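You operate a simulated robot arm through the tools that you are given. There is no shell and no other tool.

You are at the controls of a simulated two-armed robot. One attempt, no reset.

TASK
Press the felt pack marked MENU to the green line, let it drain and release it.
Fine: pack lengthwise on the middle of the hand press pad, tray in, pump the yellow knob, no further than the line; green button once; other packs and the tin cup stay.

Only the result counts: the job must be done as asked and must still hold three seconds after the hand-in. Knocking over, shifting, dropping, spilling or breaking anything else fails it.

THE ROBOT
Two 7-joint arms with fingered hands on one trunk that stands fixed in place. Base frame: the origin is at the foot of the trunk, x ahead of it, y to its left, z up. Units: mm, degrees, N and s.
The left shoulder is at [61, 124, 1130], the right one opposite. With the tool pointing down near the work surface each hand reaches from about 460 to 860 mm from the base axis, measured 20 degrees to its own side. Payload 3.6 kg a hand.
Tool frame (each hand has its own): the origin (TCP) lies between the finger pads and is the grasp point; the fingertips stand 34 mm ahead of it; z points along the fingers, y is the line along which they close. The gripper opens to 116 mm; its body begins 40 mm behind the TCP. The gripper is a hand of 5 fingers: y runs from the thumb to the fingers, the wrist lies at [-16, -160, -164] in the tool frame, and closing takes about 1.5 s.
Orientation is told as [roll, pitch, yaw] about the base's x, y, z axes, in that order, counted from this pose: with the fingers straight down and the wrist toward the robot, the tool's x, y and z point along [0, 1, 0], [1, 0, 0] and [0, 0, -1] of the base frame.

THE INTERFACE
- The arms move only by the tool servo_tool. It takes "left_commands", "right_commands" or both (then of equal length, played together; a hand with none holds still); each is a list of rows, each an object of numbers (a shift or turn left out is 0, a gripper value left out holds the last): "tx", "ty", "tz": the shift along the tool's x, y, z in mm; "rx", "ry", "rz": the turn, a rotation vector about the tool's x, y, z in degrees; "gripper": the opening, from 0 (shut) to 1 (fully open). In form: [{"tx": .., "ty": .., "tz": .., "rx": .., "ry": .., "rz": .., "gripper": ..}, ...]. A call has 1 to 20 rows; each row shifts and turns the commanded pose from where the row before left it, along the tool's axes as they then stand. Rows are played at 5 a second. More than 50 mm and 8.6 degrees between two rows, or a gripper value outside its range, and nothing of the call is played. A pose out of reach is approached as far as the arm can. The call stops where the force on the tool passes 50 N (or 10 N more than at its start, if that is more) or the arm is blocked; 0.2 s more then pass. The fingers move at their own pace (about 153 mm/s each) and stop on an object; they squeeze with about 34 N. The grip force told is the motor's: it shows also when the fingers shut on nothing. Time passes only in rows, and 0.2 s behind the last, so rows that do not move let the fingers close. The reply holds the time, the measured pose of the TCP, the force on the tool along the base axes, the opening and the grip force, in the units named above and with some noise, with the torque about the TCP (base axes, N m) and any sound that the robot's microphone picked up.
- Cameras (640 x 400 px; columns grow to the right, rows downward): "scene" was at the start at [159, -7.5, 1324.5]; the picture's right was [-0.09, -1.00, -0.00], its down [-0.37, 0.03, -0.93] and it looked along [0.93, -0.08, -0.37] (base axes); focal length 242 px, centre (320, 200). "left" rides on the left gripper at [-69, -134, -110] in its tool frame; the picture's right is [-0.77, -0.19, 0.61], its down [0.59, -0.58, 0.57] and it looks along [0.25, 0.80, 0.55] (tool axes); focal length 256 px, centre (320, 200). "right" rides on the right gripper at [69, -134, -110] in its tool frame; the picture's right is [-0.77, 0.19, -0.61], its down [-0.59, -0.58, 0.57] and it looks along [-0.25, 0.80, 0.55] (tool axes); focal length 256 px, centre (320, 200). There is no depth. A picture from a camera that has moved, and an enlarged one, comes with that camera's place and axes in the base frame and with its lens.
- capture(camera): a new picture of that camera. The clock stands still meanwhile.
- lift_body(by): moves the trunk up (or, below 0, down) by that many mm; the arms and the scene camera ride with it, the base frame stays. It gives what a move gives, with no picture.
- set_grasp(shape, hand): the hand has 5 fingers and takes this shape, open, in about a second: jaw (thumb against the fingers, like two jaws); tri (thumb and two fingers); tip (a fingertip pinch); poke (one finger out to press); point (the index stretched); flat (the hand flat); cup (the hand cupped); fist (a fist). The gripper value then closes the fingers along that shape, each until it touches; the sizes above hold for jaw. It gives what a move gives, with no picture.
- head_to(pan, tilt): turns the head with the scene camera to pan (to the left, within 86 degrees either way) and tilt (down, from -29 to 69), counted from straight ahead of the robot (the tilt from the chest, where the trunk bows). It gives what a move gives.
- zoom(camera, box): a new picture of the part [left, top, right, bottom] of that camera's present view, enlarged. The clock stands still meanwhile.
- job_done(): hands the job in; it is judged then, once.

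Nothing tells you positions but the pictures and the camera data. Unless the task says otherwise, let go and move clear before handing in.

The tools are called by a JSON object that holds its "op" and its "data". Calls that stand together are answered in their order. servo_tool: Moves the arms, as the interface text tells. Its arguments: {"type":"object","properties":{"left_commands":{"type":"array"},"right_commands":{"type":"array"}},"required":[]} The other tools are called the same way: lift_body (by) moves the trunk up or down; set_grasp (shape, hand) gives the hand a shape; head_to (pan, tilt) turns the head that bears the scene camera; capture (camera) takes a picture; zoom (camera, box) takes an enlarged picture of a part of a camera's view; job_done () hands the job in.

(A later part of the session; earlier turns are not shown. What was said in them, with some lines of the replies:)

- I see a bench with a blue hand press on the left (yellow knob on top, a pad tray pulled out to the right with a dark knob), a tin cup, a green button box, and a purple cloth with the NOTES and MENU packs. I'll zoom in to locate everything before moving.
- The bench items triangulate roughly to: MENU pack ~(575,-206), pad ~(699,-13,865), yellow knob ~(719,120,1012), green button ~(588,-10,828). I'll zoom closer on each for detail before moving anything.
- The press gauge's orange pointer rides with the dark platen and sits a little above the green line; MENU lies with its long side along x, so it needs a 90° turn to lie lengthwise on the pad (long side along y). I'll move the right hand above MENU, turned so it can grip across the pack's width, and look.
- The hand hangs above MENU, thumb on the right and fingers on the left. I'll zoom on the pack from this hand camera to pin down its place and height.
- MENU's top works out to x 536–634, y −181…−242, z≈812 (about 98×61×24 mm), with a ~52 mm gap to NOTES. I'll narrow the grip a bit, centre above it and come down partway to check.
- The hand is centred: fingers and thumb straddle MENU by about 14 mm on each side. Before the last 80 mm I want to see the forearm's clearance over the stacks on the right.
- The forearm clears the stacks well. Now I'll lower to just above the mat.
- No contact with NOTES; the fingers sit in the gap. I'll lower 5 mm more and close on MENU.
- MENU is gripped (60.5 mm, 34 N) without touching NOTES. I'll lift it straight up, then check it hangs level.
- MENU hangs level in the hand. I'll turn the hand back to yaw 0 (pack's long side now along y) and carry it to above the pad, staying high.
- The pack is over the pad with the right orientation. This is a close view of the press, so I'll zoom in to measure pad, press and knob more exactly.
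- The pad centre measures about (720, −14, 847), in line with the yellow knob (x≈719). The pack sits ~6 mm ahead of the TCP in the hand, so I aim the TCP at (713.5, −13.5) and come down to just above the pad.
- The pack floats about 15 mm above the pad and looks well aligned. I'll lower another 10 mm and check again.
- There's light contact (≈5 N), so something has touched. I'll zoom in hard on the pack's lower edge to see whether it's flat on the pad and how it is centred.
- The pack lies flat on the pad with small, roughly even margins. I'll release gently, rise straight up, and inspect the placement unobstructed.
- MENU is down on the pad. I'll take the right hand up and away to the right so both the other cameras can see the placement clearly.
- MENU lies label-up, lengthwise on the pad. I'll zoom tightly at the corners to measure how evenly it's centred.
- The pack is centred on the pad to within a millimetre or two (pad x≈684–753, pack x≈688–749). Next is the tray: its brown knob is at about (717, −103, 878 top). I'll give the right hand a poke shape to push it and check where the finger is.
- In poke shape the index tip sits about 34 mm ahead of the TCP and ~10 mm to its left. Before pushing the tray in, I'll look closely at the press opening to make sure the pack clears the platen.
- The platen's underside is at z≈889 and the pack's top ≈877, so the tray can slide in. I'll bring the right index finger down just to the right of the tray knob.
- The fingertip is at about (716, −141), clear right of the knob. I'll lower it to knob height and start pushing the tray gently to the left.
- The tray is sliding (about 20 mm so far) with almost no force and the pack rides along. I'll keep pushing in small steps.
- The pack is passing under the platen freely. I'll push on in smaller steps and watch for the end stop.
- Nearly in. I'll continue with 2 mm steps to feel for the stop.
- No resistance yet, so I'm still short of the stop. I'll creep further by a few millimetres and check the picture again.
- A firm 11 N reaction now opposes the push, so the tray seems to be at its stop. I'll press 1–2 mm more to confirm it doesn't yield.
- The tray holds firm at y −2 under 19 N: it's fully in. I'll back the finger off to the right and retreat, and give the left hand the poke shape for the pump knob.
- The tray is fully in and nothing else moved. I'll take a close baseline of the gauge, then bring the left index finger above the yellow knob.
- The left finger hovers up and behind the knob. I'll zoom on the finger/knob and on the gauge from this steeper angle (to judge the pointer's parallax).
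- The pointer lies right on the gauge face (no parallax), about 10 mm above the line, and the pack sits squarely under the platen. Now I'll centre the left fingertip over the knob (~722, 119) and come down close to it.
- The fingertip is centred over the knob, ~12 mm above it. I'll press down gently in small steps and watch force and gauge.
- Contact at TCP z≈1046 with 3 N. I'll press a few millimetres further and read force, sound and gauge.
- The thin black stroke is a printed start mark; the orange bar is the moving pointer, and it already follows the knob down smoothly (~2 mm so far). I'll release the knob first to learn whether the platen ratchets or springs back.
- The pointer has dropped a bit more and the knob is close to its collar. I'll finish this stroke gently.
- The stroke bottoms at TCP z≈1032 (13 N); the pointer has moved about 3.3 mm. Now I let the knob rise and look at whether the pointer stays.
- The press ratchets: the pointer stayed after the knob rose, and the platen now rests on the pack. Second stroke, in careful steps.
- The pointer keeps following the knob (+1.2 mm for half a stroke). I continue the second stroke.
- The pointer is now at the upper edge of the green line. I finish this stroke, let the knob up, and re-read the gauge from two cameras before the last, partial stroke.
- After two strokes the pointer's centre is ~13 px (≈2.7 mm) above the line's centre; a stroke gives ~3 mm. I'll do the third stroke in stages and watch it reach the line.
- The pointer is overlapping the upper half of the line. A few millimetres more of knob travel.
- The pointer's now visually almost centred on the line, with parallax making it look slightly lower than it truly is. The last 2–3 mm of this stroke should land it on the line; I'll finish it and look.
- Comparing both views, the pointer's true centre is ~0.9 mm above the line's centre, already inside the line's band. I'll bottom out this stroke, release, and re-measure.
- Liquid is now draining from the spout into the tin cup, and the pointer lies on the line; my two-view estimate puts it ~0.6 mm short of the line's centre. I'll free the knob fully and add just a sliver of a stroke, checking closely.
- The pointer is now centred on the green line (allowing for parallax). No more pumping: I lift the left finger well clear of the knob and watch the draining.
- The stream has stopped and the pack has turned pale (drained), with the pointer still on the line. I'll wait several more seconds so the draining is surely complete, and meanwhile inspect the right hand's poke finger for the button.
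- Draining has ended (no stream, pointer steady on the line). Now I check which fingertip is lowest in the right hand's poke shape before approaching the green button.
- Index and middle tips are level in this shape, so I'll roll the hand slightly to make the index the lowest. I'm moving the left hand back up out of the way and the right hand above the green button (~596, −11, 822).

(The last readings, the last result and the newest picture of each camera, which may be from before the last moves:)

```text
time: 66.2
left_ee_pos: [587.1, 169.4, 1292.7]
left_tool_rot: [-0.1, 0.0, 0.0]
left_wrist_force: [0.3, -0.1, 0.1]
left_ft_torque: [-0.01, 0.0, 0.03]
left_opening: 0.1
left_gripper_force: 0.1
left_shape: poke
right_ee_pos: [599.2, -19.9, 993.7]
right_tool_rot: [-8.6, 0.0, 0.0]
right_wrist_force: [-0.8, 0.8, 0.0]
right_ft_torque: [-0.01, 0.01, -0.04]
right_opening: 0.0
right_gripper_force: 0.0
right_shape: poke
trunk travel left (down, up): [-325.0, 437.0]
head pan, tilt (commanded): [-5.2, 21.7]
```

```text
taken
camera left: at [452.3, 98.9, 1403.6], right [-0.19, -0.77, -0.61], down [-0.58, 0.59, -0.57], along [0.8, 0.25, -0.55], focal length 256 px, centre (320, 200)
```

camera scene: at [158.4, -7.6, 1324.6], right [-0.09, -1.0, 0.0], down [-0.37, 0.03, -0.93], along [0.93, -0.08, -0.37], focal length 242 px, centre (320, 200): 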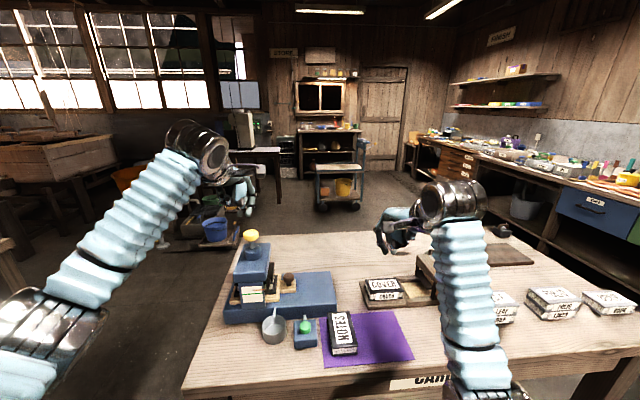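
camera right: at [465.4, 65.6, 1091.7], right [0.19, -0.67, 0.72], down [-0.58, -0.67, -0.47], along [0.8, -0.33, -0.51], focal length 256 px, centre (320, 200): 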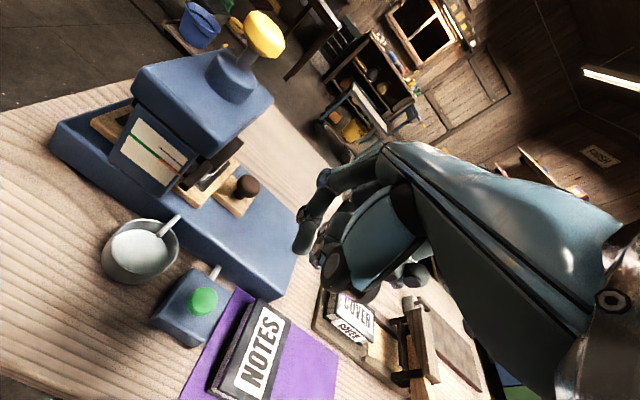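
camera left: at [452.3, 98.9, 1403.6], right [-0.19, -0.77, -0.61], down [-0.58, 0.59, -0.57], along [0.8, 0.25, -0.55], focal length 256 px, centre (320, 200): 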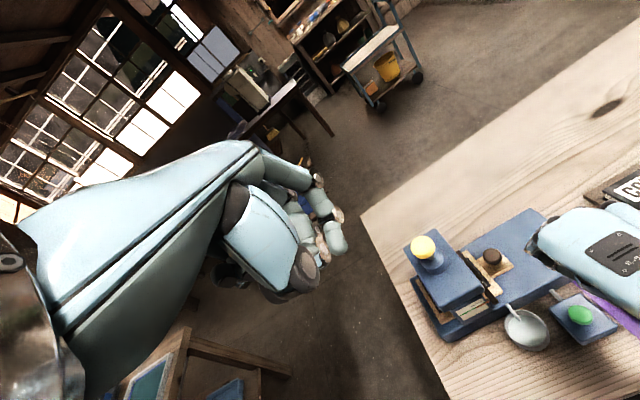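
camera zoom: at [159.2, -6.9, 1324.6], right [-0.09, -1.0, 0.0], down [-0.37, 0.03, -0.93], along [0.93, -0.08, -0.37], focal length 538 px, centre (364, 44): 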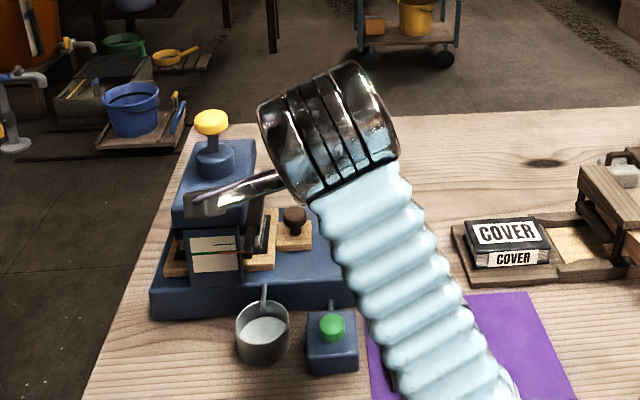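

The index tip is lowest now and roughly over the button. I'll shift a few mm and come down 80 mm, then compare tip and button closely.

{"op": "servo_tool", "data": {"right_commands": [{"ty": -4.5, "tx": 4.5, "tz": -0.7}, {"tz": 19.8, "tx": 3}, {"tz": 19.8, "tx": 3}, {"tz": 19.8, "tx": 3}, {"tz": 19.8, "tx": 3}, {}]}}

{"op": "zoom", "data": {"camera": "right", "box": [180, 190, 380, 340]}}

{"op": "zoom", "data": {"camera": "scene", "box": [250, 240, 370, 360]}}

{"op": "zoom", "data": {"camera": "left", "box": [480, 200, 640, 380]}}

```text
time: 67.6
left_ee_pos: [587.5, 167.7, 1293.3]
left_tool_rot: [0.0, 0.0, 0.0]
left_wrist_force: [-0.2, 0.9, -0.6]
left_ft_torque: [-0.01, 0.01, -0.04]
left_opening: 0.0
left_gripper_force: 0.0
left_shape: poke
right_ee_pos: [595.8, -15.9, 911.9]
right_tool_rot: [-8.5, 0.0, -0.1]
right_wrist_force: [0.4, -0.9, 0.1]
right_ft_torque: [0.0, 0.0, 0.03]
right_opening: 0.0
right_gripper_force: 0.0
right_shape: poke
trunk travel left (down, up): [-325.0, 437.0]
head pan, tilt (commanded): [-5.2, 21.7]
```

```text
2.67 times, centred on (280, 265) of right
camera zoom: at [461.1, 69.6, 1011.6], right [0.19, -0.67, 0.72], down [-0.58, -0.67, -0.47], along [0.79, -0.33, -0.51], focal length 683 px, centre (427, 27)
```

zoom: 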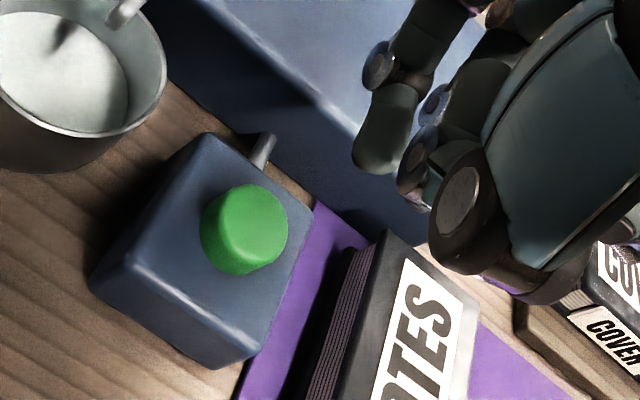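

```text
3.33 times, centred on (310, 300) of scene
camera zoom: at [159.2, -7.2, 1324.6], right [-0.09, -1.0, 0.0], down [-0.37, 0.03, -0.93], along [0.93, -0.08, -0.37], focal length 806 px, centre (353, -133)
```

zoom: 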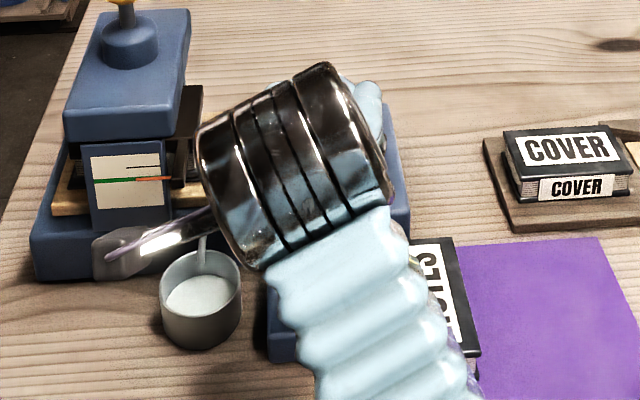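

```text
2.22 times, centred on (560, 290) of left
camera zoom: at [452.2, 98.6, 1403.7], right [-0.19, -0.77, -0.61], down [-0.58, 0.59, -0.57], along [0.8, 0.25, -0.55], focal length 569 px, centre (-213, 0)
```

zoom: 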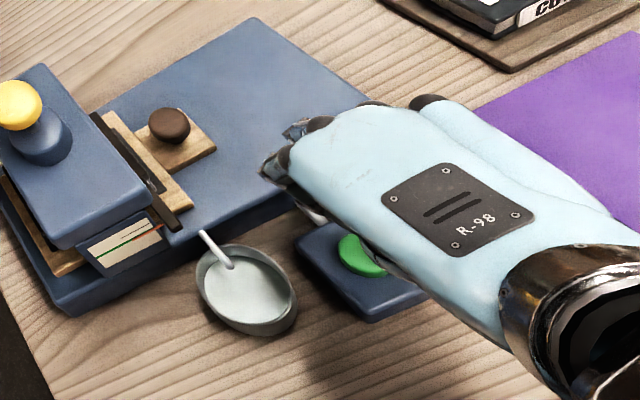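

The tip is within ~5 mm of the button's axis. I'll nudge 3.5 mm left and lower to about 10 mm above the button.

{"op": "servo_tool", "data": {"right_commands": [{"tx": 3.5, "tz": -0.5}, {"tz": 14.8, "tx": 2.2}, {"tz": 14.8, "tx": 2.2}, {"tz": 12, "tx": 1.8}, {}]}}

{"op": "zoom", "data": {"camera": "right", "box": [180, 170, 380, 320]}}

{"op": "zoom", "data": {"camera": "left", "box": [520, 260, 640, 360]}}

{"op": "capture", "data": {"camera": "scene"}}

```text
time: 68.8
left_ee_pos: [586.6, 168.1, 1291.6]
left_tool_rot: [0.0, 0.1, 0.0]
left_wrist_force: [0.1, -0.8, -0.7]
left_ft_torque: [0.0, -0.02, -0.02]
left_opening: 0.0
left_gripper_force: 0.1
left_shape: poke
right_ee_pos: [593.7, -11.3, 870.2]
right_tool_rot: [-8.4, -0.1, 0.1]
right_wrist_force: [0.7, -0.6, 0.1]
right_ft_torque: [0.0, 0.0, 0.02]
right_opening: 0.1
right_gripper_force: 0.2
right_shape: poke
trunk travel left (down, up): [-325.0, 437.0]
head pan, tilt (commanded): [-5.2, 21.7]
```

```text
2.67 times, centred on (280, 245) of right
camera zoom: at [459.9, 73.8, 969.7], right [0.19, -0.67, 0.72], down [-0.58, -0.67, -0.47], along [0.8, -0.33, -0.51], focal length 683 px, centre (427, 80)
```

zoom: 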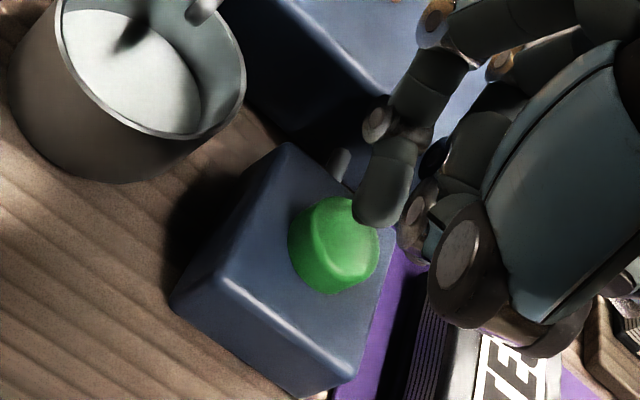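

```text
4.00 times, centred on (580, 310) of left
camera zoom: at [452.2, 98.6, 1403.7], right [-0.19, -0.77, -0.61], down [-0.58, 0.59, -0.57], along [0.8, 0.25, -0.55], focal length 1024 px, centre (-720, -240)
```

zoom: 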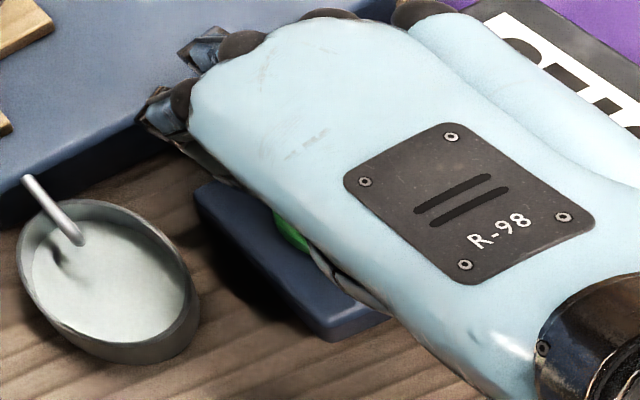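

```text
taken
camera scene: at [159.1, -7.2, 1324.5], right [-0.09, -1.0, 0.0], down [-0.37, 0.03, -0.93], along [0.93, -0.08, -0.37], focal length 242 px, centre (320, 200)
```

scene: 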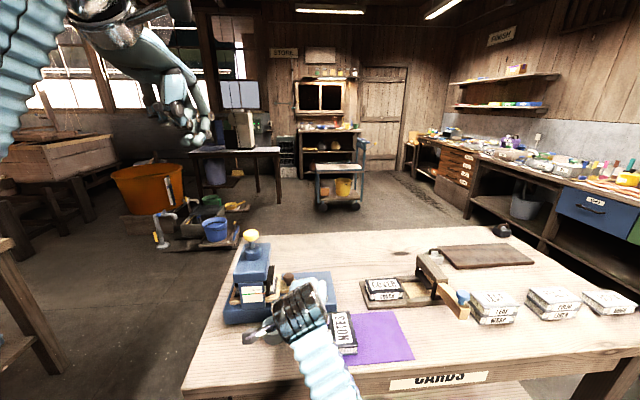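

The fingertip is directly above the button, ~13 mm up. I'll press down monotonically in small steps.

{"op": "servo_tool", "data": {"right_commands": [{"tz": 4.9, "tx": 0.7}, {"tz": 4.9, "tx": 0.7}, {"tz": 2, "tx": 0.3}, {}]}}

{"op": "zoom", "data": {"camera": "right", "box": [220, 180, 380, 300]}}

```text
time: 69.8
left_ee_pos: [586.7, 168.0, 1290.9]
left_tool_rot: [0.0, 0.0, 0.0]
left_wrist_force: [0.2, 0.2, 0.4]
left_ft_torque: [-0.01, -0.01, 0.0]
left_opening: 0.2
left_gripper_force: 0.0
left_shape: poke
right_ee_pos: [595.0, -11.8, 859.0]
right_tool_rot: [-8.5, 0.0, 0.0]
right_wrist_force: [0.1, 0.8, 0.9]
right_ft_torque: [0.01, -0.04, -0.02]
right_opening: 0.0
right_gripper_force: 0.0
right_shape: poke
trunk travel left (down, up): [-325.0, 437.0]
head pan, tilt (commanded): [-5.2, 21.7]
```

```text
3.33 times, centred on (300, 240) of right
camera zoom: at [460.5, 73.3, 957.7], right [0.19, -0.67, 0.72], down [-0.58, -0.67, -0.47], along [0.79, -0.33, -0.51], focal length 853 px, centre (387, 67)
```

zoom: 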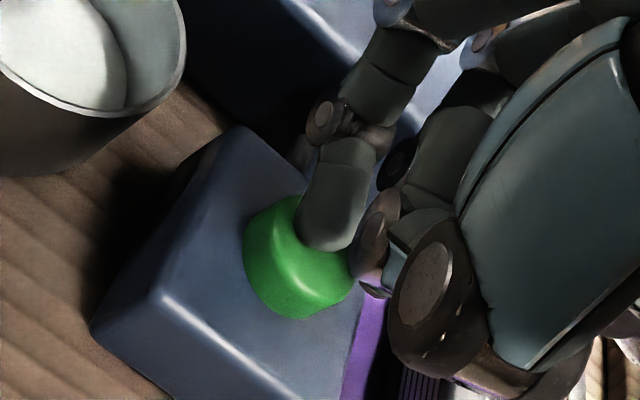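

The finger is about to touch the button. Now the press itself.

{"op": "servo_tool", "data": {"right_commands": [{"tz": 1.5, "tx": 0.2}, {"tz": 1.5, "tx": 0.2}, {"tz": 1.5, "tx": 0.2}, {}]}}

{"op": "zoom", "data": {"camera": "right", "box": [220, 180, 380, 300]}}

{"op": "zoom", "data": {"camera": "scene", "box": [236, 278, 276, 308]}}

```text
time: 70.8
left_ee_pos: [586.3, 169.4, 1292.4]
left_tool_rot: [0.1, -0.1, 0.0]
left_wrist_force: [0.1, -0.3, -0.7]
left_ft_torque: [0.02, -0.03, 0.0]
left_opening: 0.1
left_gripper_force: 0.0
left_shape: poke
right_ee_pos: [594.9, -12.0, 855.1]
right_tool_rot: [-8.5, 0.0, 0.0]
right_wrist_force: [-1.7, -0.2, 3.0]
right_ft_torque: [0.01, 0.01, -0.02]
right_opening: 0.1
right_gripper_force: 0.0
right_shape: poke
trunk travel left (down, up): [-325.0, 437.0]
head pan, tilt (commanded): [-5.2, 21.7]
heard: click
```

```text
3.33 times, centred on (300, 240) of right
camera zoom: at [460.6, 73.4, 953.5], right [0.19, -0.67, 0.72], down [-0.58, -0.67, -0.47], along [0.8, -0.33, -0.51], focal length 853 px, centre (387, 67)
```

zoom: 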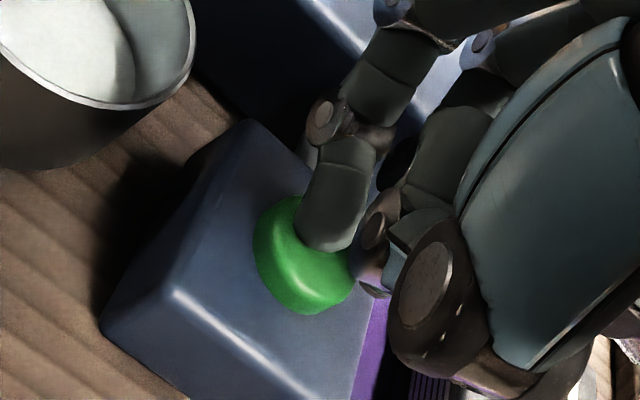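

```text
13.33 times, centred on (256, 293) of scene
camera zoom: at [158.8, -7.2, 1324.6], right [-0.09, -1.0, 0.0], down [-0.37, 0.03, -0.93], along [0.93, -0.08, -0.37], focal length 3226 px, centre (1173, -1040)
```

zoom: 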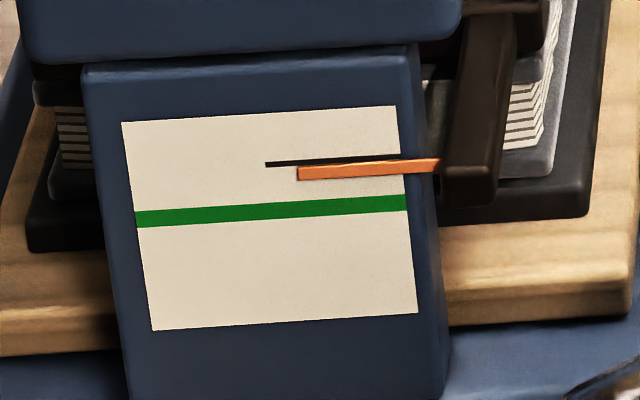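

A click was heard and the platen is rising back to the start mark: released. I lift the finger straight up once and move the hand away.

{"op": "servo_tool", "data": {"right_commands": [{"tz": -9.9, "tx": -1.5}, {"tz": -19.8, "tx": -3}, {"tz": -29.7, "tx": -4.4}, {"tz": -39.6, "tx": -5.9}, {"tz": -39.6, "tx": -5.9}, {"ry": 8.5}, {"tx": -40}, {"tx": -45}, {"tx": -45}, {"tx": -45}, {"tx": -45}, {}, {}]}}

{"op": "capture", "data": {"camera": "scene"}}

{"op": "zoom", "data": {"camera": "scene", "box": [215, 225, 425, 365]}}

{"op": "zoom", "data": {"camera": "scene", "box": [236, 278, 276, 308]}}

{"op": "zoom", "data": {"camera": "left", "box": [400, 200, 640, 360]}}

```text
time: 73.6
left_ee_pos: [587.2, 168.3, 1291.3]
left_tool_rot: [0.0, 0.0, 0.0]
left_wrist_force: [-0.7, -1.1, -0.6]
left_ft_torque: [-0.01, 0.0, 0.0]
left_opening: 0.0
left_gripper_force: 0.1
left_shape: poke
right_ee_pos: [594.8, -233.6, 993.1]
right_tool_rot: [0.0, 0.1, 0.0]
right_wrist_force: [-0.3, 0.5, -0.3]
right_ft_torque: [-0.03, 0.02, -0.04]
right_opening: 0.0
right_gripper_force: 0.0
right_shape: poke
trunk travel left (down, up): [-325.0, 437.0]
head pan, tilt (commanded): [-5.2, 21.7]
```

```text
taken
camera scene: at [159.1, -7.8, 1324.5], right [-0.09, -1.0, 0.0], down [-0.37, 0.03, -0.93], along [0.93, -0.08, -0.37], focal length 242 px, centre (320, 200)
```

scene: 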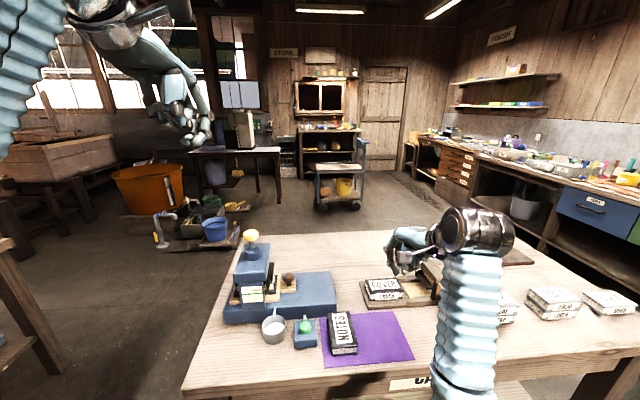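

```text
2.86 times, centred on (320, 295) of scene
camera zoom: at [159.1, -7.8, 1324.5], right [-0.09, -1.0, 0.0], down [-0.37, 0.03, -0.93], along [0.93, -0.08, -0.37], focal length 691 px, centre (320, -71)
```

zoom: 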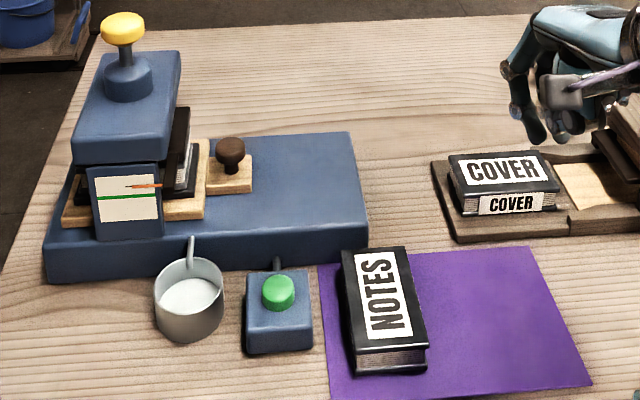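

```text
13.33 times, centred on (256, 293) of scene
camera zoom: at [159.1, -7.8, 1324.5], right [-0.09, -1.0, 0.0], down [-0.37, 0.03, -0.93], along [0.93, -0.08, -0.37], focal length 3226 px, centre (1173, -1040)
```

zoom: 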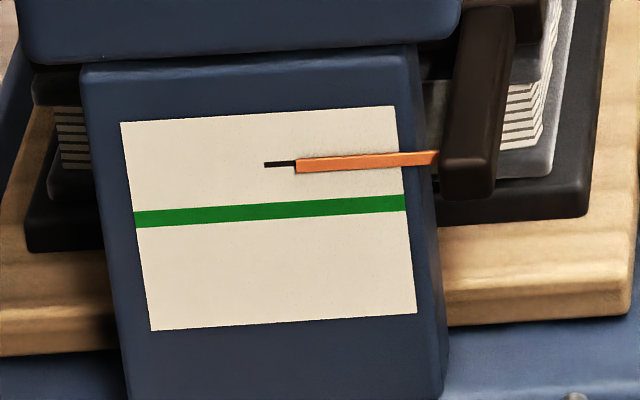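

```text
2.50 times, centred on (520, 280) of left
camera zoom: at [452.1, 98.1, 1403.7], right [-0.19, -0.77, -0.61], down [-0.58, 0.59, -0.57], along [0.8, 0.25, -0.55], focal length 640 px, centre (-180, 0)
```

zoom: 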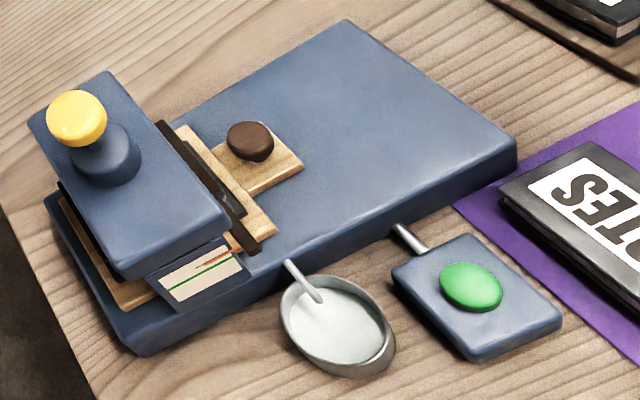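

The pointer is back at the start mark, the platen is up, and the pale, drained MENU pack still sits on the pad in the press. The tin cup, NOTES and COVER are where they were. Both hands are clear, so I hand the job in.

{"op": "job_done", "data": {}}

```text
The job is handed in.
```

I pressed the MENU pack to the green line, let it drain, and released it. Both hands were clear when I handed the job in. No verdict has come back, so the points below are what I saw and measured myself.

- **Placement:** MENU lies lengthwise on the pad, centred to within about 2 mm, and the tray is pushed in to its stop.
- **Pressing:** I gave the yellow knob three full strokes and a short fourth. From two camera angles, the pointer ended centred on the green line, with an uncertainty of about 0.3 mm.
- **Draining:** Liquid ran into the tin cup and stopped on its own. I then waited about 10 more seconds before touching the button.
- **Release:** I pressed the green button once and heard one click. The platen rose and the pointer went back to its start mark.
- **Everything else:** In the last pictures the tin cup and the NOTES and COVER packs are where they started. I saw no sign that anything else had been touched.

The tray is still in, since the task did not ask for it to come out again.
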